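You operate a simulated robot arm through the tools that you are given. There is no shell and no other tool. Be economical: measure what you need, move in short steps, check, and stop when the job is done.

Carry out the task below with a simulated two-armed robot. There is one attempt and no reset: what you move stays moved.

## Task
Close the middle drawer of the bureau. Take the lid off the red tin and lay it down on the top of the dining table. Put the packet of sweets from the top of the dining table on the teal film case there. Put the screw-top jar on the top of the bureau. Press the yellow buffer key two times. Take the honey wrapped biscuit from the top of the dining table and put it on the green leaf print. Open the left sideboard door, take the white vase from the top of the dining table and leave it on the top left sideboard shelf, then shut the door. Take the steel key and put it on the teal book. Put the tin marked "WAX" from the top of the lamp cabinet on the address book. Put the green scratched disc on the lid of the window seat away on the shelf of the plant table. Shut the bottom right sideboard drawer. The order is free. Set down upright: screw-top jar, vase.
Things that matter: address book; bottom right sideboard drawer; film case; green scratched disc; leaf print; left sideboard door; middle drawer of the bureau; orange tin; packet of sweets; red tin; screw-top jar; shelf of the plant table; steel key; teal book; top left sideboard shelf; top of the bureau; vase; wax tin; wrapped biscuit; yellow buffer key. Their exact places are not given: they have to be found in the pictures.

Only the result counts: the job must be done as asked and must still hold three seconds after the hand-in. Knocking over, shifting, dropping, spilling or breaking anything else fails it. A push-on lid holds only when it is set on centred and level and pressed home; a screw cap is set on level and turned clockwise until tight.

## Robot
Two 6-joint arms with fingered hands on one trunk, on a base that drives. Base frame: it is fixed to the floor where the robot stands at the start and does not move with it; the origin is under the middle of the robot, x ahead of it, y to its left, z up. Readings come in m, degrees, newtons and seconds.
The left shoulder is at the start at [0.07, 0.191, 0.936], the right one opposite. With the tool pointing down near the work surface each hand reaches from about 0.48 to 0.94 m from the robot's upright axis, wherever it stands, measured 20 degrees to its own side. Places, roughly: address book [-3.25, 0, 0.75]; bottom right sideboard drawer [1.6, 1.4, 0.2]; film case [0, 1, 0.75]; green scratched disc [-0.25, -1.5, 0.5]; leaf print (19x14x1 cm) [1.9, 1.9, 0.8]; left sideboard door [1.9, 2.5, 0.4]; middle drawer of the bureau [1, -0.1, 0.4]; orange tin, wax tin [-3.5, -0.25, 0.75]; packet of sweets [0.25, 1.25, 0.75]; red tin [0, 0.5, 0.75]; screw-top jar (7x7x10 cm) [0.3, 1.3, 0.8]; shelf of the plant table [0.4, 1.7, 0.2]; steel key (5x2x6 cm) [-5.8, 1.5, 0.6]; teal book [-1.25, 2, 0.5]; top left sideboard shelf [2.1, 2.4, 0.5]; top of the bureau [1.4, -0.2, 1.1]; vase [-1, 1.25, 0.75]; wrapped biscuit [-0.25, 1.5, 0.75]; yellow buffer key [0.2, 1.4, 0.8]. Payload 4.7 kg a hand.
Tool frame (each hand has its own): the origin (TCP) lies between the finger pads and is the grasp point; the fingertips stand 0.036 m ahead of it; z points along the fingers, y is the line along which they close. The gripper opens to 0.12 m. The gripper's body begins 0.042 m behind the TCP. The gripper is a hand of 5 fingers: y runs from the thumb to the fingers, the wrist lies at [-0.018, -0.113, -0.198] in the tool frame, and closing takes about 1.5 s.
Orientation is that of the tool frame in the base frame, as a unit quaternion [x, y, z, w]. With the fingers straight down and the wrist toward the robot, the tool's x, y and z point along [0, 1, 0], [1, 0, 0] and [0, 0, -1] of the base frame.

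## Interface
- The arms move only by the tool apply_moves. It takes "left_plan", "right_plan" or both (then of equal length, played together; a hand with none holds still); each is a list of rows, each an object of numbers (a shift or turn left out is 0, a gripper value left out holds the last): "dx", "dy", "dz": the shift along the base's x, y, z in m; "ax", "ay", "az": the turn, a rotation vector about the base's x, y, z in degrees. In form: [{"dx": .., "dy": .., "dz": .., "ax": .., "ay": .., "az": ..}, ...]. A call has 1 to 12 rows; each row is the pose to reach, as a shift and turn from the pose commanded when the call began. "left_claw" and "right_claw" are, for a hand that has rows, the finger opening in m, from 0 to 0.12, set as the call begins (left out, the last holds). A row lasts 0.2 s, in which the tool goes at most 0.05 m and 8.6 degrees; a call with a longer step from one row to the next is refused whole, and so is a gripper value outside its range. Where a pose cannot be reached the arm comes as near as it can. A force on the tool above 40 N (or 10 N above the force at the start of the call, whichever is more), or a blocked arm, ends the call early, and 0.2 s more pass. Each finger travels about 0.045 m/s and halts on what it meets, pressing with about 31 N; the grip force reading is that of the motor and also rises with nothing between the fingers. The clock runs only during rows and for 0.2 s after the last one: add rows that repeat a pose to give the fingers time. The reply holds the time, the measured pose of the TCP, the force on the tool along the base axes, the opening and the grip force, in the units named above and with some noise, with the torque about the TCP (base axes, N m) and any sound that the robot's microphone picked up.
- Cameras (640 x 400 px; columns grow to the right, rows downward): "scene" is now at [0.1204, 0.0528, 1.1621]; the picture's right is [0.66, -0.75, 0.00], its down [-0.41, -0.36, -0.84] and it looks along [0.63, 0.56, -0.55] (base axes); focal length 214 px, centre (320, 200). "left" rides on the left gripper at [-0.073, -0.091, -0.143] in its tool frame; the picture's right is [-0.80, -0.28, 0.53], its down [0.53, -0.73, 0.42] and it looks along [0.27, 0.62, 0.74] (tool axes); focal length 234 px, centre (320, 200). "right" rides on the right gripper at [0.073, -0.091, -0.143] in its tool frame; the picture's right is [-0.80, 0.28, -0.53], its down [-0.53, -0.73, 0.42] and it looks along [-0.27, 0.62, 0.74] (tool axes); focal length 234 px, centre (320, 200).
- grab_frame(camera): a new picture of that camera. It takes no simulated time.
- raise_lower(by): slides the trunk up (or, below 0, down) by that many m; the arms and the scene camera ride with it, the base frame stays. It gives what a move gives, with no picture.
- steer(legs): drives the robot by 1 to 6 legs, each [ahead, left, turn to the left] in m, m and degrees, along the robot's own axes; the way and the turn of a leg run together, so that a leg with both is an arc; at most 1.5 m and 180 degrees a leg. The arms and the cameras ride along, it lands a little off, and it stops where it bumps. It gives what a move gives.
- move_fingers(index, middle, ring, little, thumb_bend, thumb_turn, hand): sets how far each is bent, from 0 (flat) to 1 (curled in); at 0.3 the hand is open as for a grip, at 0.7 the pads meet at the TCP. One left out holds its place. A second passes; each finger stops where it meets its share of the squeeze, and holds until it gets a number again. A gripper value or a shape takes the hand back. It gives what a move gives, with no picture; readings hold the bend of each and the force on index, middle, ring, little, thumb and palm. thumb_turn goes from beside the hand (0) to across from the fingers (1), as for a grip.
- grasp_type(shape, hand): the hand has 5 fingers and takes this shape, open, in about a second: jaw (thumb against the fingers, like two jaws); tri (thumb and two fingers); tip (a fingertip pinch); poke (one finger out to press); point (the index stretched); flat (the hand flat); cup (the hand cupped); fist (a fist). The gripper value then closes the fingers along that shape, each until it touches; the sizes above hold for jaw. It gives what a move gives, with no picture.
- turn_head(pan, tilt): turns the head with the scene camera to pan (to the left, within 86 degrees either way) and tilt (down, from -29 to 69), counted from straight ahead of the robot. It gives what a move gives.
- point_at(camera, pixels): there is no depth. For up to 12 entries [column, row, z] of the newest picture of that camera ("zoom" is the newest enlarged one), the place [x, y] in the base frame at which the ray of that pixel passes the height z, good to about 0.002 m, but the place of the scene camera against the robot may be out by one fixed shift of up to 0.012 m in any direction. It takes no simulated time.
- enlarge(camera, box): a new picture of the part [left, top, right, bottom] of that camera's present view, enlarged. It takes no simulated time.
- finish_job(): hands the job in; it is judged then, once.

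Go step by step. Measure first, check grasps and placings, and put right what went wrong. The budget is 350 turns and 288 pictures, counting those below and the enlarged ones. Unless the task says otherwise, let go and move clear before handing in.

The tools are called as name(argument=value, ...) on one line, values as JSON. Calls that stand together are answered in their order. apply_moves: Moves the arms, as the interface text tells. Its arguments: {"type":"object","properties":{"left_plan":{"type":"array"},"left_claw":{"type":"number"},"right_plan":{"type":"array"},"right_claw":{"type":"number"}},"required":[]} The other tools are called the same way: raise_lower (by) slides the trunk up or down; grasp_type (shape, hand) gives the hand a shape; move_fingers (index, middle, ring, little, thumb_bend, thumb_turn, hand) moves the fingers one by one; steer (legs) drives the base; turn_head (pan, tilt) turns the head that bears the scene camera; grab_frame (camera) takes a picture; point_at (camera, pixels) gives the place at which the rays of pixels pass given heights; enlarge (camera, box) takes an enlarged picture of a part of a camera's view; finish_job () hands the job in.

At the start:

```text
t: 0.0
left_tool_pos: [0.4479, 0.5195, 1.109]
left_ee_rot: [0.707, 0.707, -0.001, 0.0]
left_force: [-0.2, -0.4, 0.6]
left_wrist_torque: [0.0, 0.01, -0.01]
left_gripper_width: 0.1192
left_grasp_force: 0.1
left_shape: jaw
left_bend: [0.3, 0.3, 0.3, 0.3, 0.3, 0.98]
left_finger forces: [0.0, 0.1, 0.0, 0.1, 0.1, 0.1]
right_tool_pos: [0.7017, 0.0945, 1.1896]
right_ee_rot: [0.707, 0.707, 0.001, 0.0]
right_force: [-0.3, 0.2, 0.3]
right_wrist_torque: [-0.02, 0.02, -0.01]
right_gripper_width: 0.1199
right_grasp_force: 0.0
right_shape: jaw
right_bend: [0.3, 0.3, 0.3, 0.3, 0.3, 0.98]
right_finger forces: [0.0, 0.0, 0.0, 0.0, 0.1, 0.1]
trunk travel left (down, up): [-0.413, 0.527]
robot x, y, heading: [-0.0002, -0.0001, -0.1]
head pan, tilt: [41.7, 33.0]
```

scene: 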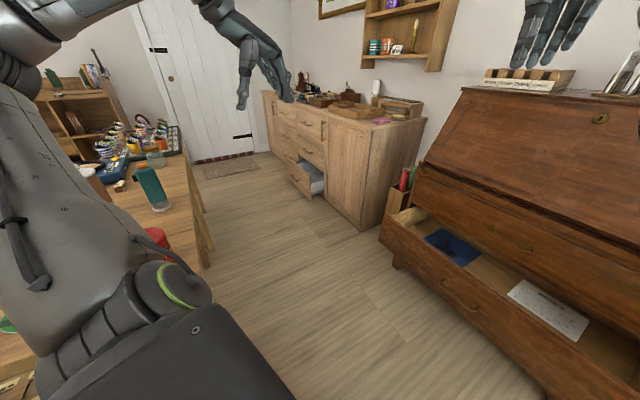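
right: 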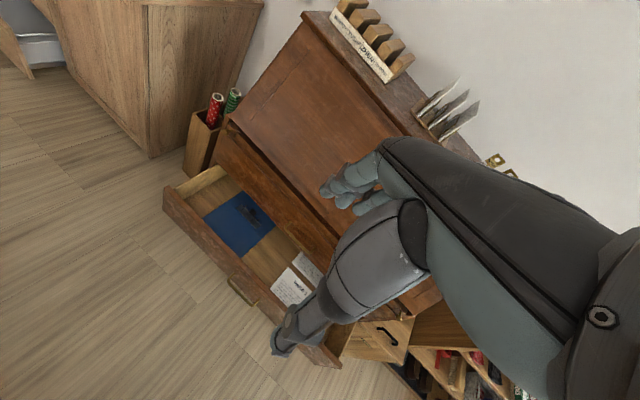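
left: 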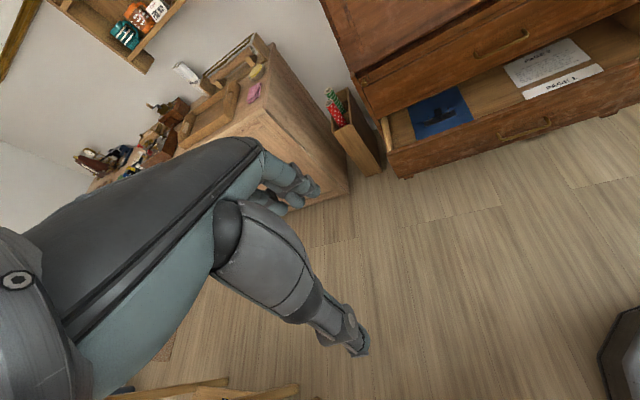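

The first pictures show the bureau ahead with an open drawer (about 470,270), the sideboard beyond with an open bottom drawer (305,178), and the dining table on the left. I'll look around with the head.

turn_head(pan=0, tilt=30)

grab_frame(camera="scene")

turn_head(pan=86, tilt=30)

grab_frame(camera="scene")

turn_head(pan=-80, tilt=30)

grab_frame(camera="scene")

```text
t: 1.1
left_tool_pos: [0.4469, 0.5202, 1.1091]
left_ee_rot: [0.707, 0.707, 0.0, 0.0]
left_force: [0.6, 0.2, -0.8]
left_wrist_torque: [0.0, -0.02, 0.01]
left_gripper_width: 0.1197
left_grasp_force: 0.0
left_shape: jaw
left_bend: [0.3, 0.3, 0.3, 0.3, 0.3, 0.98]
left_finger forces: [0.1, 0.0, 0.0, 0.0, 0.1, 0.1]
right_tool_pos: [0.7019, 0.0949, 1.1902]
right_ee_rot: [0.707, 0.707, 0.0, 0.001]
right_force: [-1.1, 0.0, 0.4]
right_wrist_torque: [-0.01, 0.0, 0.01]
right_gripper_width: 0.1197
right_grasp_force: 0.0
right_shape: jaw
right_bend: [0.3, 0.3, 0.3, 0.3, 0.3, 0.98]
right_finger forces: [0.0, 0.0, 0.0, 0.1, 0.0, 0.0]
trunk travel left (down, up): [-0.413, 0.527]
robot x, y, heading: [0.0021, 0.0019, 0.2]
head pan, tilt: [0.0, 30.0]
```

```text
284 pictures are left
```

scene: 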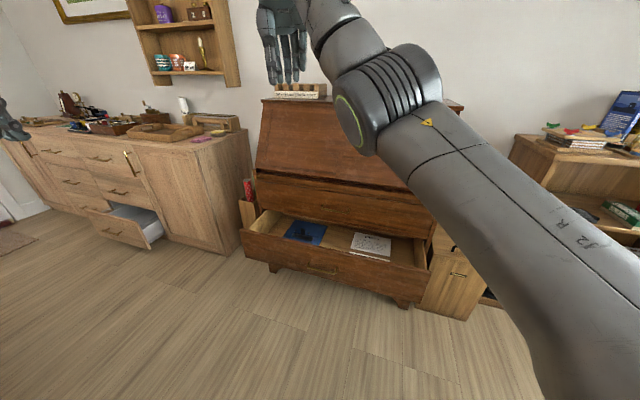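

```text
t: 2.7
left_tool_pos: [0.4466, 0.5199, 1.1104]
left_ee_rot: [0.707, 0.708, 0.0, 0.0]
left_force: [-0.2, 0.3, -0.1]
left_wrist_torque: [0.01, -0.03, 0.02]
left_gripper_width: 0.1195
left_grasp_force: 0.1
left_shape: jaw
left_bend: [0.3, 0.3, 0.3, 0.3, 0.3, 0.98]
left_finger forces: [0.1, 0.0, 0.1, 0.0, 0.0, 0.0]
right_tool_pos: [0.7015, 0.0943, 1.1901]
right_ee_rot: [0.706, 0.708, -0.001, 0.0]
right_force: [-0.5, -0.3, -0.5]
right_wrist_torque: [0.02, 0.0, -0.01]
right_gripper_width: 0.1196
right_grasp_force: 0.0
right_shape: jaw
right_bend: [0.3, 0.3, 0.3, 0.3, 0.3, 0.98]
right_finger forces: [0.1, 0.1, 0.0, 0.0, 0.0, 0.0]
trunk travel left (down, up): [-0.413, 0.527]
robot x, y, heading: [0.0002, 0.0, -0.3]
head pan, tilt: [85.9, 30.0]
```

```text
283 pictures are left
```

scene: 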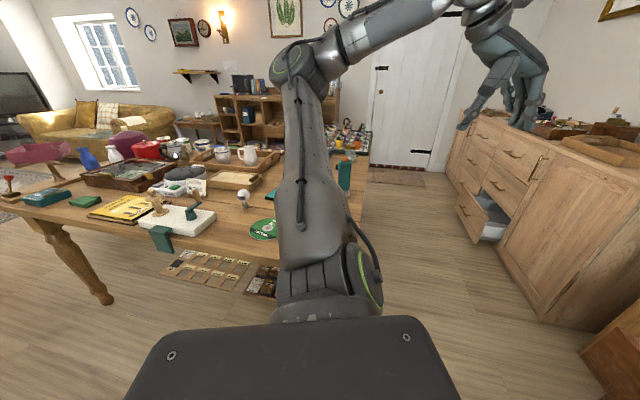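

```text
t: 5.2
left_tool_pos: [0.4465, 0.5206, 1.1108]
left_ee_rot: [0.707, 0.707, -0.001, 0.001]
left_force: [0.5, -0.2, -0.4]
left_wrist_torque: [0.01, 0.03, 0.0]
left_gripper_width: 0.1194
left_grasp_force: 0.1
left_shape: jaw
left_bend: [0.3, 0.3, 0.3, 0.3, 0.3, 0.98]
left_finger forces: [0.1, 0.0, 0.1, 0.0, 0.0, 0.1]
right_tool_pos: [0.7014, 0.0947, 1.1896]
right_ee_rot: [0.707, 0.707, 0.001, 0.0]
right_force: [0.6, -0.1, -0.3]
right_wrist_torque: [0.02, -0.01, 0.0]
right_gripper_width: 0.1196
right_grasp_force: 0.0
right_shape: jaw
right_bend: [0.3, 0.3, 0.3, 0.3, 0.3, 0.98]
right_finger forces: [0.0, 0.0, 0.0, 0.0, 0.0, 0.0]
trunk travel left (down, up): [-0.413, 0.527]
robot x, y, heading: [0.0019, -0.0007, -0.1]
head pan, tilt: [-80.0, 30.0]
```

```text
282 pictures are left
```

scene: 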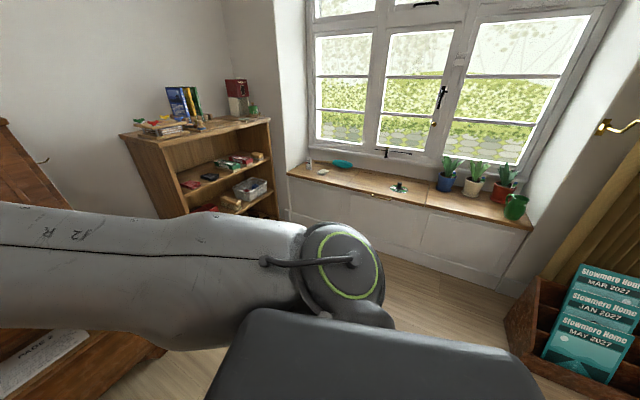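

The room is laid out: sideboard ahead-left, bureau ahead, table to the left, window seat and bookcase to the right. I'll begin with the bureau drawer and measure it.

turn_head(pan=0, tilt=40)

grab_frame(camera="scene")

```text
t: 6.7
left_tool_pos: [0.4466, 0.5199, 1.1103]
left_ee_rot: [0.707, 0.707, 0.0, 0.0]
left_force: [0.0, -0.7, -0.1]
left_wrist_torque: [-0.01, 0.01, 0.02]
left_gripper_width: 0.1196
left_grasp_force: 0.0
left_shape: jaw
left_bend: [0.3, 0.3, 0.3, 0.3, 0.3, 0.98]
left_finger forces: [0.0, 0.0, 0.0, 0.0, 0.0, 0.1]
right_tool_pos: [0.7017, 0.0947, 1.1908]
right_ee_rot: [0.707, 0.708, 0.001, 0.0]
right_force: [0.2, -0.8, 0.0]
right_wrist_torque: [0.02, -0.01, 0.04]
right_gripper_width: 0.1197
right_grasp_force: 0.0
right_shape: jaw
right_bend: [0.3, 0.3, 0.3, 0.3, 0.3, 0.98]
right_finger forces: [0.0, 0.0, 0.0, 0.1, 0.0, 0.1]
trunk travel left (down, up): [-0.413, 0.527]
robot x, y, heading: [-0.0022, 0.0003, -0.1]
head pan, tilt: [0.0, 40.0]
```

```text
281 pictures are left
```

scene: 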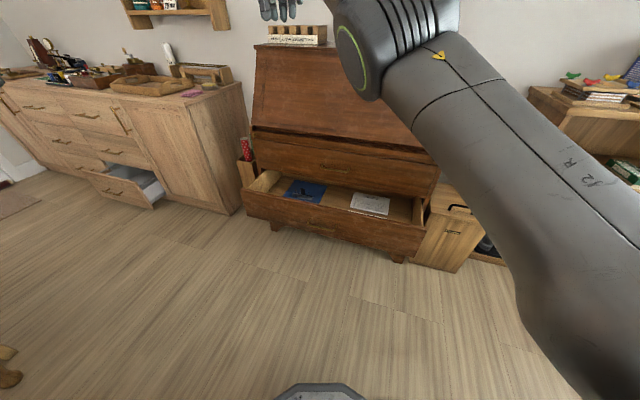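

The bureau's open drawer is at (330,220) with another closed one above it; I'll enlarge to see which is the middle one and measure it.

enlarge(camera="scene", box=[220, 30, 480, 280])

point_at(camera="scene", pixels=[[244, 190, 0.4], [424, 226, 0.4], [243, 212, 0.28], [420, 252, 0.28], [272, 228, 0], [400, 260, 0], [315, 220, 0.35], [258, 44, 1.1], [240, 215, 0]])

```text
1.60 times, centred on (350, 155) of scene
```

zoom: 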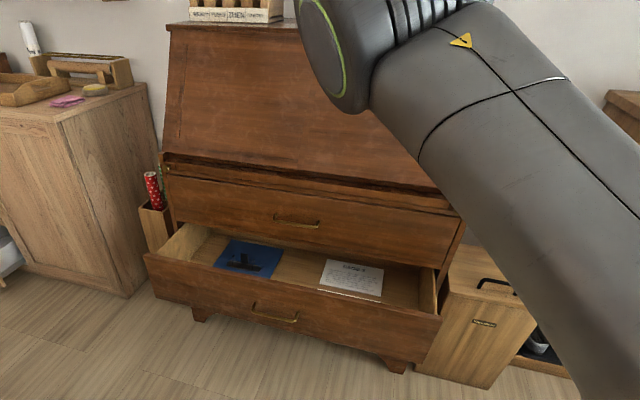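

```text
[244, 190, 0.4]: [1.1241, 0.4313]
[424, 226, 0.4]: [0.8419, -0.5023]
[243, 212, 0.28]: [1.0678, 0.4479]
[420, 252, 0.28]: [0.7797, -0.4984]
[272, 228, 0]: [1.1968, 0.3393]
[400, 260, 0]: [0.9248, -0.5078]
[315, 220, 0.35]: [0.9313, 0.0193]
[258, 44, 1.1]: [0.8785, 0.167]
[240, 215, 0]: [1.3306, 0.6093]
```

The bureau front is turned about 17° (front from (1.12,0.43) to (0.84,-0.50)). I'll close the left fingers, bring the arms in, then drive with the heading square to the drawer.

apply_moves(left_claw=0, left_plan=[{"dx": 0.02, "dy": -0.04}, {"dx": 0.04, "dy": -0.08}, {"dx": 0.06, "dy": -0.12}, {"dx": 0.08, "dy": -0.16}, {"dx": 0.1, "dy": -0.2}, {"dx": 0.1, "dy": -0.23}], right_plan=[{"dx": -0.03, "dy": -0.04}, {"dx": -0.06, "dy": -0.08}, {"dx": -0.09, "dy": -0.12}, {"dx": -0.12, "dy": -0.16}, {"dx": -0.15, "dy": -0.2}, {"dx": -0.18, "dy": -0.24}])

steer(legs=[[0, 0, -16.8], [0.29, 0.06, 0]])

raise_lower(by=-0.3)

grab_frame(camera="scene")

```text
t: 8.1
left_tool_pos: [0.4744, 0.4011, 1.0757]
left_ee_rot: [0.707, 0.707, 0.0, 0.001]
left_force: [-1.0, 0.4, 0.2]
left_wrist_torque: [0.01, -0.03, 0.04]
left_gripper_width: 0.0001
left_grasp_force: 0.0
left_shape: jaw
left_bend: [0.7, 0.7, 0.7, 0.7, 0.67, 1.0]
left_finger forces: [0.0, 0.0, 0.0, 0.0, 0.0, 0.0]
left hand out of reach, approached as far as the arm can: row 3, 4, 5, 6
right_tool_pos: [0.6945, -0.044, 1.2972]
right_ee_rot: [0.708, 0.706, 0.0, 0.0]
right_force: [0.3, 0.1, -1.0]
right_wrist_torque: [0.0, -0.01, -0.01]
right_gripper_width: 0.1195
right_grasp_force: 0.0
right_shape: jaw
right_bend: [0.3, 0.3, 0.3, 0.3, 0.3, 0.98]
right_finger forces: [0.1, 0.1, 0.0, 0.0, 0.1, 0.0]
right hand out of reach, approached as far as the arm can: row 1, 2, 3, 4, 5, 6
trunk travel left (down, up): [-0.413, 0.527]
robot x, y, heading: [0.0039, 0.0021, -0.0]
head pan, tilt: [0.0, 40.0]
```

```text
t: 11.2
left_tool_pos: [0.871, 0.2196, 1.0751]
left_ee_rot: [0.803, 0.596, 0.0, 0.001]
left_force: [0.2, -0.4, 0.3]
left_wrist_torque: [0.0, 0.07, -0.01]
left_gripper_width: 0.0002
left_grasp_force: 31.0
left_shape: jaw
left_bend: [0.7, 0.7, 0.7, 0.7, 0.52, 1.0]
left_finger forces: [0.0, 0.0, 0.0, 0.0, 0.0, 0.0]
right_tool_pos: [0.9553, -0.2703, 1.2962]
right_ee_rot: [0.803, 0.596, 0.0, -0.001]
right_force: [0.3, -1.1, 0.3]
right_wrist_torque: [-0.01, 0.04, -0.03]
right_gripper_width: 0.1197
right_grasp_force: 0.0
right_shape: jaw
right_bend: [0.3, 0.3, 0.3, 0.3, 0.3, 0.98]
right_finger forces: [0.0, 0.0, 0.0, 0.0, 0.0, 0.0]
trunk travel left (down, up): [-0.413, 0.527]
robot x, y, heading: [0.304, -0.0277, -16.7]
head pan, tilt: [0.0, 40.0]
```

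```text
t: 14.2
left_tool_pos: [0.8711, 0.2191, 0.7755]
left_ee_rot: [0.803, 0.597, 0.0, 0.0]
left_force: [0.2, -0.7, 0.6]
left_wrist_torque: [0.0, 0.0, 0.01]
left_gripper_width: 0.0
left_grasp_force: 31.3
left_shape: jaw
left_bend: [0.7, 0.7, 0.7, 0.7, 0.53, 1.0]
left_finger forces: [0.0, 0.0, 0.0, 0.0, 0.1, 0.0]
right_tool_pos: [0.9533, -0.2697, 0.997]
right_ee_rot: [0.802, 0.597, 0.0, 0.0]
right_force: [0.3, -0.3, -1.7]
right_wrist_torque: [0.05, -0.03, 0.0]
right_gripper_width: 0.1198
right_grasp_force: 0.2
right_shape: jaw
right_bend: [0.3, 0.3, 0.3, 0.3, 0.3, 0.98]
right_finger forces: [0.0, 0.1, 0.0, 0.1, 0.0, 0.0]
trunk travel left (down, up): [-0.113, 0.827]
robot x, y, heading: [0.3036, -0.03, -16.9]
head pan, tilt: [0.0, 40.0]
```

```text
279 pictures are left
```

scene: 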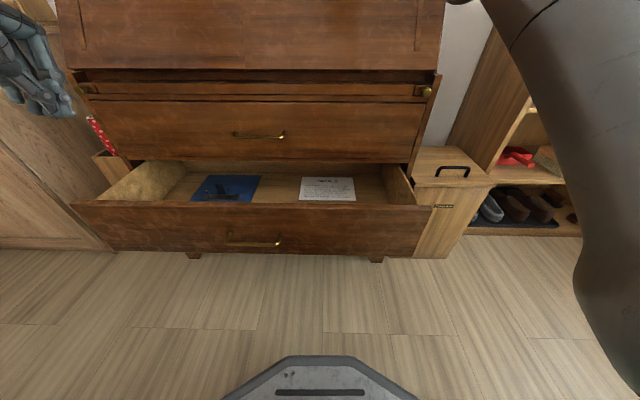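

The robot is square to the bureau, with the drawer front's top edge from (72,203) to (430,207). I'll measure that edge before pushing.

point_at(camera="scene", pixels=[[72, 203, 0.4], [430, 207, 0.4], [250, 243, 0.3], [72, 203, 0.36], [100, 160, 0.4], [190, 258, 0], [375, 262, 0], [320, 360, 0.1]])

```text
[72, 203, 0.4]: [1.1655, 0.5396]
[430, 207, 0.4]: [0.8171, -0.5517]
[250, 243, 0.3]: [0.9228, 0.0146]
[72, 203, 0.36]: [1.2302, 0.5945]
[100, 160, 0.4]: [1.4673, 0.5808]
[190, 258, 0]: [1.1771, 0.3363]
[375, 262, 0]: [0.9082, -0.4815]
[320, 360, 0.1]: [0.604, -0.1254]
```

Triangulating the two views puts the drawer front's top edge at z≈0.53, 0.51 m ahead and open by 0.22 m. I'll back off a little and set the left hand before it.

steer(legs=[[-0.12, 0, 0]])

apply_moves(left_plan=[{"dx": 0.007, "dy": -0.045}, {"dx": 0.014, "dy": -0.09}, {"dx": 0.02, "dy": -0.135}, {"dx": 0.02, "dy": -0.142, "dz": -0.045}, {"dx": 0.02, "dy": -0.142, "dz": -0.09}, {"dx": 0.02, "dy": -0.142, "dz": -0.135}, {"dx": 0.02, "dy": -0.142, "dz": -0.18}, {"dx": 0.02, "dy": -0.142, "dz": -0.225}, {"dx": 0.02, "dy": -0.142, "dz": -0.27}, {"dx": 0.02, "dy": -0.142, "dz": -0.31}])

grab_frame(camera="scene")

```text
t: 15.4
left_tool_pos: [0.7572, 0.2538, 0.7763]
left_ee_rot: [0.802, 0.597, 0.0, 0.001]
left_force: [0.1, -0.1, 0.2]
left_wrist_torque: [0.03, 0.0, -0.03]
left_gripper_width: 0.0001
left_grasp_force: 30.9
left_shape: jaw
left_bend: [0.7, 0.7, 0.7, 0.7, 0.53, 1.0]
left_finger forces: [0.0, 0.0, 0.0, 0.0, 0.0, 0.1]
right_tool_pos: [0.8403, -0.2351, 0.9986]
right_ee_rot: [0.802, 0.598, 0.001, 0.0]
right_force: [0.4, 0.1, 0.9]
right_wrist_torque: [0.02, -0.05, 0.0]
right_gripper_width: 0.12
right_grasp_force: 0.1
right_shape: jaw
right_bend: [0.3, 0.3, 0.3, 0.3, 0.3, 0.98]
right_finger forces: [0.1, 0.0, 0.0, 0.1, 0.1, 0.0]
trunk travel left (down, up): [-0.113, 0.827]
robot x, y, heading: [0.1854, 0.0077, -16.7]
head pan, tilt: [0.0, 40.0]
```

```text
t: 17.6
left_tool_pos: [0.7461, 0.2418, 0.5059]
left_ee_rot: [0.803, 0.597, -0.001, 0.0]
left_force: [0.4, -0.2, 0.8]
left_wrist_torque: [0.01, -0.01, 0.02]
left_gripper_width: 0.0001
left_grasp_force: 31.1
left_shape: jaw
left_bend: [0.7, 0.7, 0.7, 0.7, 0.53, 1.0]
left_finger forces: [0.1, 0.0, 0.0, 0.1, 0.1, 0.0]
left hand out of reach, approached as far as the arm can: row 1, 2, 3, 4, 5, 6, 7, 8, 9, 10
right_tool_pos: [0.8403, -0.2342, 0.9981]
right_ee_rot: [0.802, 0.597, -0.001, 0.0]
right_force: [-0.1, 0.6, 0.9]
right_wrist_torque: [-0.01, 0.01, 0.0]
right_gripper_width: 0.1197
right_grasp_force: 0.0
right_shape: jaw
right_bend: [0.3, 0.3, 0.3, 0.3, 0.3, 0.98]
right_finger forces: [0.1, 0.1, 0.0, 0.1, 0.0, 0.0]
trunk travel left (down, up): [-0.113, 0.827]
robot x, y, heading: [0.1888, 0.004, -16.4]
head pan, tilt: [0.0, 40.0]
```

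```text
278 pictures are left
```

scene: 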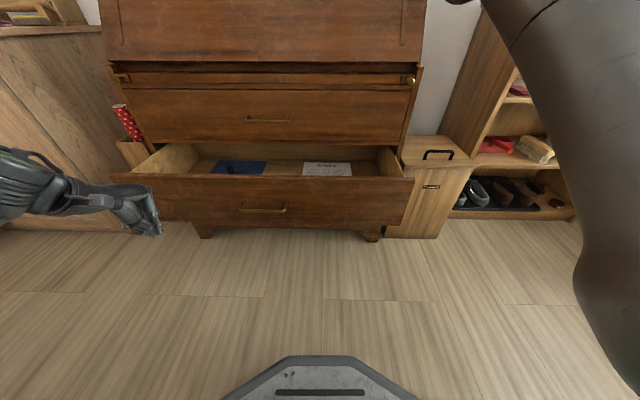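

The left hand is beside the drawer's left end at (145,215). I'll shift the base right so the push is nearer the drawer's middle, then push forward.

steer(legs=[[0, -0.12, 0]])

apply_moves(left_plan=[{"dx": 0.038, "dy": -0.011, "dz": -0.02}, {"dx": 0.076, "dy": -0.022, "dz": -0.04}, {"dx": 0.11, "dy": -0.033, "dz": -0.05}, {"dx": 0.14, "dy": -0.042, "dz": -0.05}, {"dx": 0.17, "dy": -0.051, "dz": -0.05}, {"dx": 0.2, "dy": -0.06, "dz": -0.05}, {"dx": 0.23, "dy": -0.069, "dz": -0.05}, {"dx": 0.26, "dy": -0.078, "dz": -0.05}])

grab_frame(camera="scene")

```text
t: 18.8
left_tool_pos: [0.7121, 0.1298, 0.5056]
left_ee_rot: [0.802, 0.597, -0.001, 0.001]
left_force: [-0.6, -0.2, 0.9]
left_wrist_torque: [0.02, 0.01, 0.01]
left_gripper_width: 0.0001
left_grasp_force: 30.7
left_shape: jaw
left_bend: [0.7, 0.7, 0.7, 0.7, 0.53, 1.0]
left_finger forces: [0.0, 0.0, 0.0, 0.0, 0.0, 0.0]
right_tool_pos: [0.8057, -0.3487, 0.9975]
right_ee_rot: [0.802, 0.598, 0.0, 0.0]
right_force: [-0.1, 0.0, 0.4]
right_wrist_torque: [0.0, 0.0, 0.02]
right_gripper_width: 0.1195
right_grasp_force: 0.1
right_shape: jaw
right_bend: [0.3, 0.3, 0.3, 0.3, 0.3, 0.98]
right_finger forces: [0.1, 0.0, 0.1, 0.0, 0.1, 0.0]
trunk travel left (down, up): [-0.113, 0.827]
robot x, y, heading: [0.1506, -0.1053, -16.9]
head pan, tilt: [0.0, 40.0]
```

```text
t: 20.6
left_tool_pos: [0.8527, 0.2072, 0.5101]
left_ee_rot: [0.818, 0.574, 0.023, -0.011]
left_force: [-1.2, 0.0, -0.4]
left_wrist_torque: [-0.02, 0.0, 0.02]
left_gripper_width: 0.0001
left_grasp_force: 31.3
left_shape: jaw
left_bend: [0.7, 0.7, 0.7, 0.7, 0.53, 1.0]
left_finger forces: [0.1, 0.0, 0.0, 0.0, 0.1, 0.0]
left hand out of reach, approached as far as the arm can: row 1, 2, 3, 4, 5, 6, 7, 8
right_tool_pos: [0.8075, -0.3464, 0.9969]
right_ee_rot: [0.802, 0.597, 0.0, 0.0]
right_force: [0.7, 0.0, 0.3]
right_wrist_torque: [-0.03, 0.01, 0.02]
right_gripper_width: 0.1195
right_grasp_force: 0.1
right_shape: jaw
right_bend: [0.3, 0.3, 0.3, 0.3, 0.3, 0.98]
right_finger forces: [0.1, 0.0, 0.1, 0.0, 0.0, 0.0]
trunk travel left (down, up): [-0.113, 0.827]
robot x, y, heading: [0.1505, -0.1079, -16.6]
head pan, tilt: [0.0, 40.0]
```

```text
277 pictures are left
```

scene: 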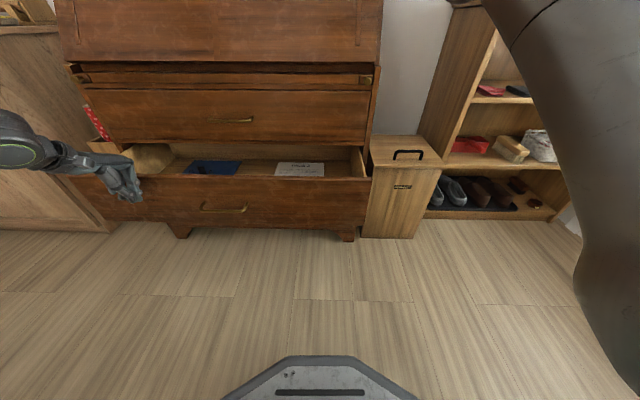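

The arm seems limited with the trunk this low. I'll raise the trunk back and send the hand to a more typical spot.

raise_lower(by=0.25)

apply_moves(left_plan=[{"dz": 0.0}])

```text
t: 23.2
left_tool_pos: [0.8512, 0.2056, 0.7597]
left_ee_rot: [0.802, 0.597, 0.0, 0.0]
left_force: [0.2, 0.3, 0.2]
left_wrist_torque: [-0.02, 0.0, 0.0]
left_gripper_width: 0.0
left_grasp_force: 31.6
left_shape: jaw
left_bend: [0.7, 0.7, 0.7, 0.7, 0.53, 1.0]
left_finger forces: [0.1, 0.0, 0.0, 0.0, 0.1, 0.1]
right_tool_pos: [0.8074, -0.3473, 1.2472]
right_ee_rot: [0.802, 0.598, 0.0, 0.0]
right_force: [-0.7, 0.1, 0.7]
right_wrist_torque: [0.0, -0.01, -0.01]
right_gripper_width: 0.1196
right_grasp_force: 0.1
right_shape: jaw
right_bend: [0.3, 0.3, 0.3, 0.3, 0.3, 0.98]
right_finger forces: [0.1, 0.0, 0.0, 0.0, 0.0, 0.1]
trunk travel left (down, up): [-0.363, 0.577]
robot x, y, heading: [0.1534, -0.1028, -16.6]
head pan, tilt: [0.0, 40.0]
```

```text
t: 23.6
left_tool_pos: [0.8515, 0.2045, 0.7598]
left_ee_rot: [0.802, 0.597, 0.0, 0.002]
left_force: [0.7, -0.5, 0.2]
left_wrist_torque: [-0.02, 0.02, 0.0]
left_gripper_width: 0.0
left_grasp_force: 30.9
left_shape: jaw
left_bend: [0.7, 0.7, 0.7, 0.7, 0.53, 1.0]
left_finger forces: [0.0, 0.1, 0.1, 0.0, 0.0, 0.0]
right_tool_pos: [0.8059, -0.3475, 1.248]
right_ee_rot: [0.802, 0.598, 0.001, 0.0]
right_force: [-0.6, -0.2, 0.7]
right_wrist_torque: [0.03, 0.0, -0.02]
right_gripper_width: 0.1196
right_grasp_force: 0.0
right_shape: jaw
right_bend: [0.3, 0.3, 0.3, 0.3, 0.3, 0.98]
right_finger forces: [0.0, 0.1, 0.1, 0.1, 0.1, 0.1]
trunk travel left (down, up): [-0.363, 0.577]
robot x, y, heading: [0.1526, -0.1069, -16.4]
head pan, tilt: [0.0, 40.0]
```

apply_moves(left_plan=[{"dx": -0.02, "dy": -0.04}, {"dx": -0.04, "dy": -0.08}, {"dx": -0.06, "dy": -0.12}, {"dx": -0.08, "dy": -0.15}, {"dx": -0.095, "dy": -0.18}, {"dx": -0.095, "dy": -0.18, "dz": -0.045}, {"dx": -0.095, "dy": -0.18, "dz": -0.09}, {"dx": -0.095, "dy": -0.18, "dz": -0.135}, {"dx": -0.095, "dy": -0.18, "dz": -0.18}, {"dx": -0.095, "dy": -0.18, "dz": -0.225}, {"dx": -0.095, "dy": -0.18, "dz": -0.27}, {"dx": -0.095, "dy": -0.18, "dz": -0.31}])

grab_frame(camera="scene")

```text
t: 26.2
left_tool_pos: [0.6855, 0.2068, 0.5778]
left_ee_rot: [0.802, 0.597, -0.001, 0.001]
left_force: [0.0, 0.0, -0.3]
left_wrist_torque: [-0.06, 0.03, 0.01]
left_gripper_width: 0.0
left_grasp_force: 31.5
left_shape: jaw
left_bend: [0.7, 0.7, 0.7, 0.7, 0.53, 1.0]
left_finger forces: [0.0, 0.0, 0.1, 0.1, 0.0, 0.0]
left hand out of reach, approached as far as the arm can: row 1, 2, 3, 4, 5, 6, 7, 8, 9, 10, 11, 12
right_tool_pos: [0.8082, -0.345, 1.2458]
right_ee_rot: [0.801, 0.598, -0.001, 0.0]
right_force: [0.5, 0.8, 0.4]
right_wrist_torque: [-0.07, 0.07, 0.03]
right_gripper_width: 0.1198
right_grasp_force: 0.1
right_shape: jaw
right_bend: [0.3, 0.3, 0.3, 0.3, 0.3, 0.98]
right_finger forces: [0.0, 0.1, 0.1, 0.0, 0.0, 0.0]
trunk travel left (down, up): [-0.363, 0.577]
robot x, y, heading: [0.1548, -0.1087, -16.7]
head pan, tilt: [0.0, 40.0]
```

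```text
276 pictures are left
```

scene: 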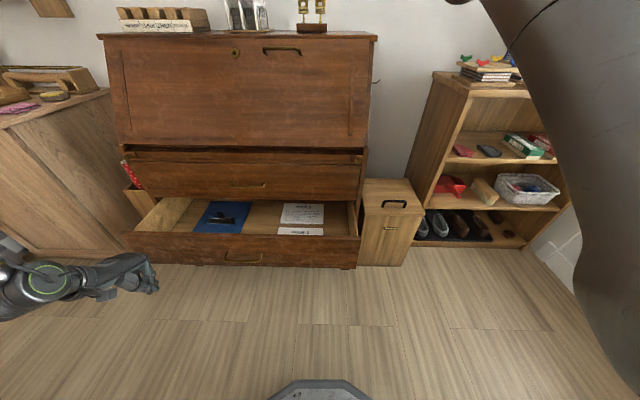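

The arm is limited when close in. I'll back off further so that the hand works at mid-reach.

steer(legs=[[-0.17, 0, 0]])

apply_moves(left_plan=[{"dx": 0.043, "dy": -0.013, "dz": 0.02}, {"dx": 0.086, "dy": -0.026, "dz": 0.02}, {"dx": 0.129, "dy": -0.039, "dz": 0.02}, {"dx": 0.172, "dy": -0.052, "dz": 0.02}, {"dx": 0.22, "dy": -0.066, "dz": 0.02}, {"dx": 0.208, "dy": -0.105, "dz": 0.02}, {"dx": 0.196, "dy": -0.145, "dz": 0.02}, {"dx": 0.184, "dy": -0.185, "dz": 0.02}, {"dx": 0.163, "dy": -0.225, "dz": 0.0}, {"dx": 0.163, "dy": -0.225, "dz": -0.045}, {"dx": 0.163, "dy": -0.225, "dz": -0.09}, {"dx": 0.163, "dy": -0.225, "dz": -0.13}])

grab_frame(camera="scene")

```text
t: 27.7
left_tool_pos: [0.5231, 0.255, 0.5793]
left_ee_rot: [0.802, 0.598, -0.001, 0.003]
left_force: [-0.4, -0.7, -0.3]
left_wrist_torque: [0.02, -0.03, 0.03]
left_gripper_width: 0.0
left_grasp_force: 31.2
left_shape: jaw
left_bend: [0.7, 0.7, 0.7, 0.7, 0.53, 1.0]
left_finger forces: [0.1, 0.0, 0.1, 0.0, 0.0, 0.0]
right_tool_pos: [0.645, -0.2968, 1.2485]
right_ee_rot: [0.801, 0.598, 0.001, 0.001]
right_force: [-0.7, 0.1, 0.8]
right_wrist_torque: [-0.02, -0.03, 0.0]
right_gripper_width: 0.1195
right_grasp_force: 0.1
right_shape: jaw
right_bend: [0.3, 0.3, 0.3, 0.3, 0.3, 0.98]
right_finger forces: [0.0, 0.1, 0.0, 0.0, 0.0, 0.0]
trunk travel left (down, up): [-0.363, 0.577]
robot x, y, heading: [-0.0042, -0.0564, -16.7]
head pan, tilt: [0.0, 40.0]
```

```text
t: 30.3
left_tool_pos: [0.5922, 0.247, 0.6307]
left_ee_rot: [0.802, 0.598, -0.001, 0.003]
left_force: [-0.3, -0.1, 0.3]
left_wrist_torque: [0.0, -0.01, 0.0]
left_gripper_width: 0.0
left_grasp_force: 30.8
left_shape: jaw
left_bend: [0.7, 0.7, 0.7, 0.7, 0.53, 1.0]
left_finger forces: [0.0, 0.0, 0.0, 0.0, 0.1, 0.0]
left hand out of reach, approached as far as the arm can: row 1, 2, 3, 4, 5, 6, 7, 8, 9, 10, 11, 12
right_tool_pos: [0.6472, -0.2986, 1.2475]
right_ee_rot: [0.801, 0.599, 0.0, 0.0]
right_force: [-0.5, 0.2, 0.4]
right_wrist_torque: [0.03, -0.01, -0.03]
right_gripper_width: 0.1201
right_grasp_force: 0.1
right_shape: jaw
right_bend: [0.3, 0.3, 0.3, 0.3, 0.3, 0.98]
right_finger forces: [0.0, 0.0, 0.1, 0.0, 0.0, 0.0]
trunk travel left (down, up): [-0.363, 0.577]
robot x, y, heading: [-0.0103, -0.0616, -16.5]
head pan, tilt: [0.0, 40.0]
```

```text
275 pictures are left
```

scene: 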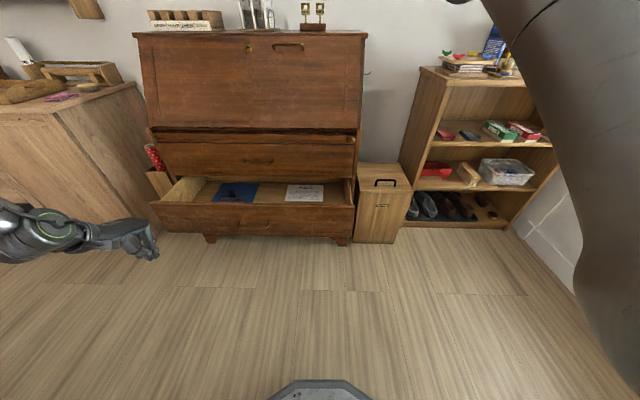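

The arm looks stuck with a sharply bent wrist; I'll look at the left arm itself to understand its posture.

turn_head(pan=55, tilt=35)

grab_frame(camera="scene")

```text
t: 31.5
left_tool_pos: [0.5929, 0.2479, 0.6325]
left_ee_rot: [0.801, 0.598, -0.001, 0.002]
left_force: [0.3, -0.1, -0.6]
left_wrist_torque: [-0.04, 0.02, 0.03]
left_gripper_width: 0.0
left_grasp_force: 30.8
left_shape: jaw
left_bend: [0.7, 0.7, 0.7, 0.7, 0.53, 1.0]
left_finger forces: [0.1, 0.1, 0.0, 0.0, 0.0, 0.0]
right_tool_pos: [0.645, -0.2984, 1.2481]
right_ee_rot: [0.801, 0.599, 0.001, 0.0]
right_force: [-0.3, 0.6, -0.2]
right_wrist_torque: [0.01, 0.01, 0.01]
right_gripper_width: 0.1196
right_grasp_force: 0.1
right_shape: jaw
right_bend: [0.3, 0.3, 0.3, 0.3, 0.3, 0.98]
right_finger forces: [0.0, 0.0, 0.0, 0.0, 0.1, 0.0]
trunk travel left (down, up): [-0.363, 0.577]
robot x, y, heading: [-0.0042, -0.0616, -16.4]
head pan, tilt: [55.0, 35.0]
```

```text
274 pictures are left
```

scene: 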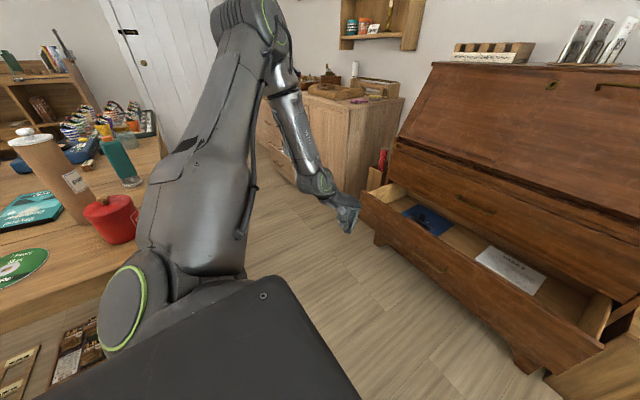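

The elbow is high and the forearm comes down. I'll test simple moves: straight ahead only with a small yaw.

apply_moves(left_plan=[{"dx": 0.03, "dy": -0.009}, {"dx": 0.06, "dy": -0.018}, {"dx": 0.09, "dy": -0.027}, {"dx": 0.12, "dy": -0.036}])

apply_moves(left_plan=[{"az": -8}, {"az": -16}, {"az": -24}, {"az": -32}])

```text
t: 32.5
left_tool_pos: [0.6569, 0.2654, 0.6712]
left_ee_rot: [0.802, 0.597, 0.0, 0.002]
left_force: [0.4, -0.3, 0.3]
left_wrist_torque: [0.02, 0.01, 0.01]
left_gripper_width: 0.0
left_grasp_force: 30.9
left_shape: jaw
left_bend: [0.7, 0.7, 0.7, 0.7, 0.53, 1.0]
left_finger forces: [0.0, 0.0, 0.0, 0.0, 0.0, 0.0]
left hand out of reach, approached as far as the arm can: row 1, 2, 3, 4
right_tool_pos: [0.6455, -0.2997, 1.2483]
right_ee_rot: [0.801, 0.598, 0.001, 0.001]
right_force: [0.6, -0.1, -0.1]
right_wrist_torque: [0.0, 0.02, 0.0]
right_gripper_width: 0.1198
right_grasp_force: 0.2
right_shape: jaw
right_bend: [0.3, 0.3, 0.3, 0.3, 0.3, 0.98]
right_finger forces: [0.0, 0.0, 0.0, 0.1, 0.0, 0.1]
trunk travel left (down, up): [-0.363, 0.577]
robot x, y, heading: [-0.0078, -0.0601, -16.7]
head pan, tilt: [55.0, 35.0]
```

```text
t: 33.7
left_tool_pos: [0.6353, 0.3747, 0.7126]
left_ee_rot: [0.914, 0.378, 0.082, -0.123]
left_force: [1.0, 0.1, -0.6]
left_wrist_torque: [0.02, 0.02, 0.0]
left_gripper_width: 0.0001
left_grasp_force: 30.7
left_shape: jaw
left_bend: [0.7, 0.7, 0.7, 0.7, 0.53, 1.0]
left_finger forces: [0.0, 0.1, 0.1, 0.0, 0.0, 0.0]
left hand out of reach, approached as far as the arm can: row 2, 3, 4
right_tool_pos: [0.6463, -0.2981, 1.2484]
right_ee_rot: [0.801, 0.599, -0.001, 0.0]
right_force: [-0.2, -0.9, 0.0]
right_wrist_torque: [0.01, 0.03, 0.03]
right_gripper_width: 0.1196
right_grasp_force: 0.1
right_shape: jaw
right_bend: [0.3, 0.3, 0.3, 0.3, 0.3, 0.98]
right_finger forces: [0.0, 0.0, 0.0, 0.0, 0.0, 0.0]
trunk travel left (down, up): [-0.363, 0.577]
robot x, y, heading: [-0.0089, -0.0572, -16.2]
head pan, tilt: [55.0, 35.0]
stopped in row 4 (left hand): the arm was blocked; the commanded pose is now the measured one
```

Clockwise yaw made it worse, so a wrist joint is at its limit; I'll turn counterclockwise instead.

apply_moves(left_plan=[{"az": 8}, {"az": 16}, {"az": 24}, {"az": 32}, {"az": 40}, {"az": 48}, {"az": 56}])

apply_moves(left_plan=[{"dx": 0.0, "dy": -0.04}, {"dx": 0, "dy": -0.08}, {"dx": 0.0, "dy": -0.12}, {"dx": 0.0, "dy": -0.16}])

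```text
t: 35.3
left_tool_pos: [0.7458, 0.4858, 0.649]
left_ee_rot: [0.66, 0.742, -0.017, -0.115]
left_force: [-0.1, 0.3, 0.5]
left_wrist_torque: [-0.06, 0.04, -0.04]
left_gripper_width: 0.0
left_grasp_force: 30.9
left_shape: jaw
left_bend: [0.7, 0.7, 0.7, 0.7, 0.53, 1.0]
left_finger forces: [0.0, 0.0, 0.1, 0.0, 0.0, 0.0]
left hand out of reach, approached as far as the arm can: row 1, 2, 3, 4, 5, 6, 7
right_tool_pos: [0.6465, -0.2968, 1.2484]
right_ee_rot: [0.801, 0.599, 0.0, 0.0]
right_force: [0.0, -0.6, 1.2]
right_wrist_torque: [0.0, 0.01, 0.0]
right_gripper_width: 0.1198
right_grasp_force: 0.0
right_shape: jaw
right_bend: [0.3, 0.3, 0.3, 0.3, 0.3, 0.98]
right_finger forces: [0.0, 0.1, 0.0, 0.0, 0.0, 0.0]
trunk travel left (down, up): [-0.363, 0.577]
robot x, y, heading: [-0.0067, -0.0612, -16.6]
head pan, tilt: [55.0, 35.0]
```

```text
t: 36.3
left_tool_pos: [0.7327, 0.4329, 0.6542]
left_ee_rot: [0.681, 0.725, -0.04, -0.089]
left_force: [-0.4, 0.2, -0.9]
left_wrist_torque: [0.03, 0.05, 0.02]
left_gripper_width: 0.0
left_grasp_force: 31.1
left_shape: jaw
left_bend: [0.7, 0.7, 0.7, 0.7, 0.53, 1.0]
left_finger forces: [0.1, 0.0, 0.0, 0.1, 0.0, 0.0]
left hand out of reach, approached as far as the arm can: row 1, 2, 3, 4
right_tool_pos: [0.6464, -0.2981, 1.2476]
right_ee_rot: [0.801, 0.598, 0.001, 0.001]
right_force: [0.6, -0.2, 0.6]
right_wrist_torque: [0.01, -0.01, 0.03]
right_gripper_width: 0.1197
right_grasp_force: 0.1
right_shape: jaw
right_bend: [0.3, 0.3, 0.3, 0.3, 0.3, 0.98]
right_finger forces: [0.1, 0.1, 0.1, 0.0, 0.0, 0.0]
trunk travel left (down, up): [-0.363, 0.577]
robot x, y, heading: [-0.0078, -0.0607, -16.5]
head pan, tilt: [55.0, 35.0]
```

I'll compare with the right arm: move it to the nominal work area in front.

apply_moves(right_claw=0, right_plan=[{"dz": -0.045}, {"dz": -0.09}, {"dz": -0.135}, {"dz": -0.18}, {"dz": -0.225}, {"dz": -0.27}, {"dz": -0.315}, {"dz": -0.36}, {"dz": -0.4}, {"dx": -0.015, "dy": -0.04, "dz": -0.4}, {"dx": -0.03, "dy": -0.08, "dz": -0.4}, {"dx": -0.045, "dy": -0.12, "dz": -0.4}])

turn_head(pan=0, tilt=25)

grab_frame(camera="scene")

```text
t: 38.9
left_tool_pos: [0.7323, 0.4307, 0.6568]
left_ee_rot: [0.682, 0.725, -0.038, -0.089]
left_force: [-0.3, 0.2, 0.3]
left_wrist_torque: [0.0, -0.01, 0.0]
left_gripper_width: 0.0
left_grasp_force: 31.2
left_shape: jaw
left_bend: [0.7, 0.7, 0.7, 0.7, 0.53, 1.0]
left_finger forces: [0.0, 0.0, 0.0, 0.0, 0.1, 0.1]
right_tool_pos: [0.6821, -0.4571, 0.8173]
right_ee_rot: [0.801, 0.599, 0.003, 0.0]
right_force: [0.0, -0.4, 0.5]
right_wrist_torque: [0.05, 0.04, 0.0]
right_gripper_width: 0.0
right_grasp_force: 30.8
right_shape: jaw
right_bend: [0.7, 0.7, 0.7, 0.7, 0.53, 1.0]
right_finger forces: [0.1, 0.0, 0.1, 0.0, 0.0, 0.1]
right hand out of reach, approached as far as the arm can: row 1, 2, 3, 4, 5, 6, 7, 8, 9, 10, 11, 12
trunk travel left (down, up): [-0.363, 0.577]
robot x, y, heading: [-0.0073, -0.0608, -16.4]
head pan, tilt: [55.0, 35.0]
```

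```text
t: 40.1
left_tool_pos: [0.7339, 0.4329, 0.6555]
left_ee_rot: [0.682, 0.725, -0.04, -0.09]
left_force: [0.0, -0.3, -0.9]
left_wrist_torque: [-0.01, -0.02, -0.01]
left_gripper_width: 0.0
left_grasp_force: 30.9
left_shape: jaw
left_bend: [0.7, 0.7, 0.7, 0.7, 0.53, 1.0]
left_finger forces: [0.0, 0.0, 0.1, 0.0, 0.1, 0.0]
right_tool_pos: [0.6831, -0.4544, 0.8179]
right_ee_rot: [0.801, 0.599, 0.002, 0.0]
right_force: [0.3, 0.3, -0.1]
right_wrist_torque: [0.03, 0.01, 0.02]
right_gripper_width: 0.0
right_grasp_force: 31.0
right_shape: jaw
right_bend: [0.7, 0.7, 0.7, 0.7, 0.53, 1.0]
right_finger forces: [0.1, 0.0, 0.0, 0.0, 0.1, 0.0]
trunk travel left (down, up): [-0.363, 0.577]
robot x, y, heading: [-0.0069, -0.0588, -16.5]
head pan, tilt: [0.0, 25.0]
```

```text
273 pictures are left
```

scene: 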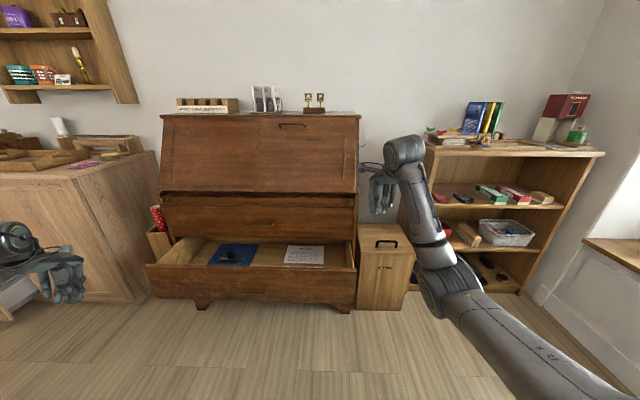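

Both arms seem to hit wrist limits when pointing down at this height. I'll test tilting the left hand to point forward, the natural pose for pushing.

apply_moves(left_plan=[{"ax": -2.2, "ay": -7.6}, {"ax": -4.4, "ay": -15.2}, {"ax": -6.6, "ay": -22.8}, {"ax": -8.8, "ay": -30.4}, {"ax": -11, "ay": -38}, {"ax": -13.2, "ay": -45.6}, {"ax": -15.4, "ay": -53.2}, {"ax": -17.6, "ay": -60.8}])

turn_head(pan=30, tilt=35)

grab_frame(camera="scene")

```text
t: 41.9
left_tool_pos: [0.6647, 0.4596, 0.6793]
left_ee_rot: [0.652, 0.646, 0.247, 0.31]
left_force: [4.4, -2.3, 3.4]
left_wrist_torque: [0.1, 0.42, -0.03]
left_gripper_width: 0.0
left_grasp_force: 31.5
left_shape: jaw
left_bend: [0.7, 0.7, 0.7, 0.7, 0.53, 1.0]
left_finger forces: [0.0, 0.0, 0.0, 0.0, 0.0, 0.0]
left hand out of reach, approached as far as the arm can: row 3, 4, 5, 6, 7, 8
right_tool_pos: [0.6827, -0.4533, 0.82]
right_ee_rot: [0.8, 0.6, 0.002, 0.002]
right_force: [0.0, 1.6, 0.6]
right_wrist_torque: [-0.02, 0.03, 0.0]
right_gripper_width: 0.0003
right_grasp_force: 31.2
right_shape: jaw
right_bend: [0.7, 0.7, 0.7, 0.7, 0.53, 1.0]
right_finger forces: [0.0, 0.0, 0.1, 0.0, 0.0, 0.0]
trunk travel left (down, up): [-0.363, 0.577]
robot x, y, heading: [-0.0068, -0.0611, -16.5]
head pan, tilt: [0.0, 25.0]
```

```text
t: 42.9
left_tool_pos: [0.6631, 0.4577, 0.6808]
left_ee_rot: [0.654, 0.645, 0.247, 0.31]
left_force: [-0.9, -0.1, -0.5]
left_wrist_torque: [-0.01, -0.02, -0.01]
left_gripper_width: 0.0
left_grasp_force: 31.1
left_shape: jaw
left_bend: [0.7, 0.7, 0.7, 0.7, 0.53, 1.0]
left_finger forces: [0.1, 0.1, 0.0, 0.0, 0.0, 0.0]
right_tool_pos: [0.6819, -0.4553, 0.8184]
right_ee_rot: [0.801, 0.599, 0.002, 0.001]
right_force: [0.1, 0.1, 0.0]
right_wrist_torque: [0.01, 0.01, 0.02]
right_gripper_width: 0.0002
right_grasp_force: 30.7
right_shape: jaw
right_bend: [0.7, 0.7, 0.7, 0.7, 0.53, 1.0]
right_finger forces: [0.0, 0.1, 0.0, 0.0, 0.1, 0.0]
trunk travel left (down, up): [-0.363, 0.577]
robot x, y, heading: [-0.0095, -0.061, -16.4]
head pan, tilt: [30.0, 35.0]
```

```text
272 pictures are left
```

scene: 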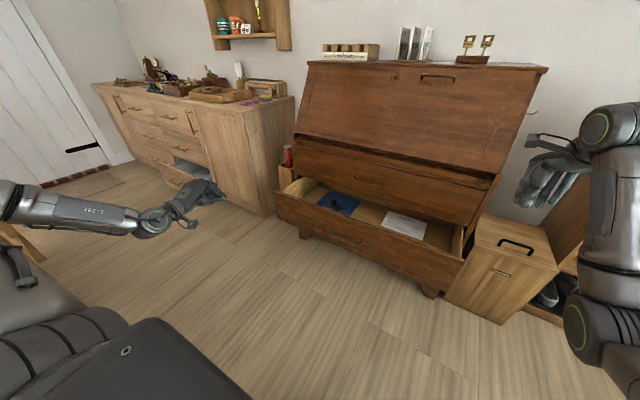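

The left forearm now lies across, with the hand tilted forward. I'll try moving it inward and forward with this tilt.

apply_moves(left_plan=[{"dx": 0.008, "dy": -0.043}, {"dx": 0.016, "dy": -0.086}, {"dx": 0.024, "dy": -0.129}, {"dx": 0.032, "dy": -0.172}, {"dx": 0.04, "dy": -0.215}, {"dx": 0.048, "dy": -0.258}, {"dx": 0.056, "dy": -0.301}, {"dx": 0.064, "dy": -0.344}, {"dx": 0.072, "dy": -0.387}, {"dx": 0.081, "dy": -0.431}])

grab_frame(camera="scene")

```text
t: 43.9
left_tool_pos: [0.6615, 0.3585, 0.7556]
left_ee_rot: [0.636, 0.627, 0.336, 0.3]
left_force: [0.6, 0.2, -0.3]
left_wrist_torque: [0.01, 0.0, 0.01]
left_gripper_width: 0.0
left_grasp_force: 31.0
left_shape: jaw
left_bend: [0.7, 0.7, 0.7, 0.7, 0.53, 1.0]
left_finger forces: [0.1, 0.0, 0.1, 0.0, 0.0, 0.0]
right_tool_pos: [0.6769, -0.4277, 0.8175]
right_ee_rot: [0.786, 0.618, 0.012, -0.003]
right_force: [-1.1, 0.5, -0.4]
right_wrist_torque: [0.04, -0.04, -0.02]
right_gripper_width: 0.0001
right_grasp_force: 31.0
right_shape: jaw
right_bend: [0.7, 0.7, 0.7, 0.7, 0.53, 1.0]
right_finger forces: [0.0, 0.0, 0.0, 0.0, 0.0, 0.0]
trunk travel left (down, up): [-0.363, 0.577]
robot x, y, heading: [-0.0209, -0.0528, -13.6]
head pan, tilt: [30.0, 35.0]
stopped in row 4 (left hand): the arm was blocked; the commanded pose is now the measured one
```

```text
271 pictures are left
```

scene: 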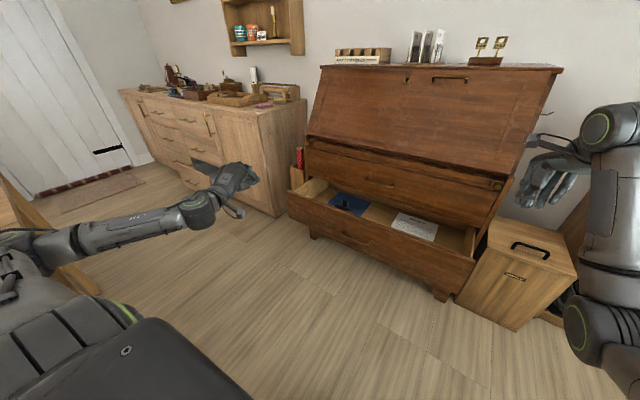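

The arm was blocked and the robot itself turned, so the left elbow may be touching the table. I'll look left.

turn_head(pan=80, tilt=40)

grab_frame(camera="scene")

```text
t: 45.0
left_tool_pos: [0.6616, 0.3584, 0.7589]
left_ee_rot: [0.635, 0.626, 0.337, 0.304]
left_force: [-0.2, 1.3, 0.1]
left_wrist_torque: [0.0, 0.05, 0.02]
left_gripper_width: 0.0
left_grasp_force: 30.7
left_shape: jaw
left_bend: [0.7, 0.7, 0.7, 0.7, 0.53, 1.0]
left_finger forces: [0.0, 0.1, 0.1, 0.0, 0.0, 0.0]
right_tool_pos: [0.6773, -0.4277, 0.8193]
right_ee_rot: [0.786, 0.618, 0.013, -0.004]
right_force: [-0.5, 0.7, 0.0]
right_wrist_torque: [0.02, 0.03, 0.04]
right_gripper_width: 0.0
right_grasp_force: 30.7
right_shape: jaw
right_bend: [0.7, 0.7, 0.7, 0.7, 0.53, 1.0]
right_finger forces: [0.1, 0.0, 0.0, 0.0, 0.0, 0.1]
trunk travel left (down, up): [-0.363, 0.577]
robot x, y, heading: [-0.0262, -0.0501, -13.9]
head pan, tilt: [80.0, 40.0]
```

```text
270 pictures are left
```

scene: 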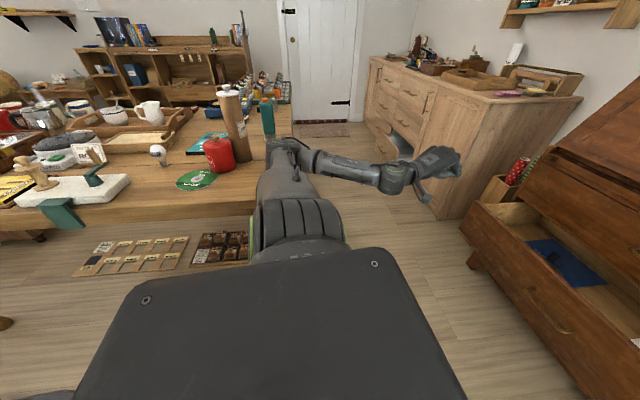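

The left elbow lies next to the table edge by the red tin (around (285,150)). I'll drive away from the table to the right before anything else.

steer(legs=[[0, -0.35, 0]])

grab_frame(camera="scene")

```text
t: 47.3
left_tool_pos: [0.5828, 0.0331, 0.7387]
left_ee_rot: [0.629, 0.637, 0.321, 0.308]
left_force: [0.2, -0.6, 0.0]
left_wrist_torque: [-0.03, 0.03, -0.01]
left_gripper_width: 0.0001
left_grasp_force: 31.0
left_shape: jaw
left_bend: [0.7, 0.7, 0.7, 0.7, 0.53, 1.0]
left_finger forces: [0.0, 0.0, 0.0, 0.1, 0.0, 0.0]
right_tool_pos: [0.6054, -0.7497, 0.8186]
right_ee_rot: [0.784, 0.621, 0.002, 0.001]
right_force: [-0.4, 0.3, -0.5]
right_wrist_torque: [0.05, 0.0, -0.01]
right_gripper_width: 0.0
right_grasp_force: 30.5
right_shape: jaw
right_bend: [0.7, 0.7, 0.7, 0.7, 0.53, 1.0]
right_finger forces: [0.0, 0.1, 0.0, 0.0, 0.1, 0.0]
trunk travel left (down, up): [-0.363, 0.577]
robot x, y, heading: [-0.1064, -0.3928, -13.5]
head pan, tilt: [80.0, 40.0]
```

```text
269 pictures are left
```

scene: 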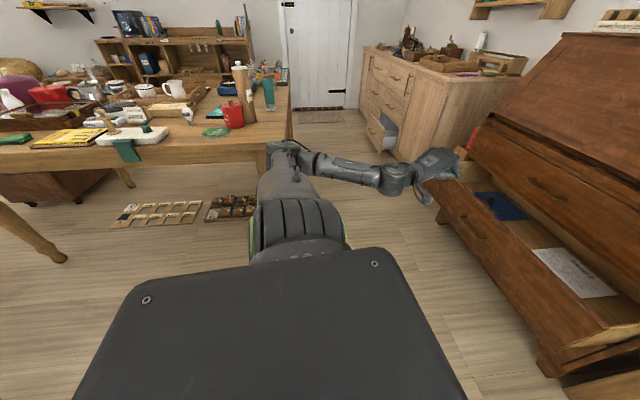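

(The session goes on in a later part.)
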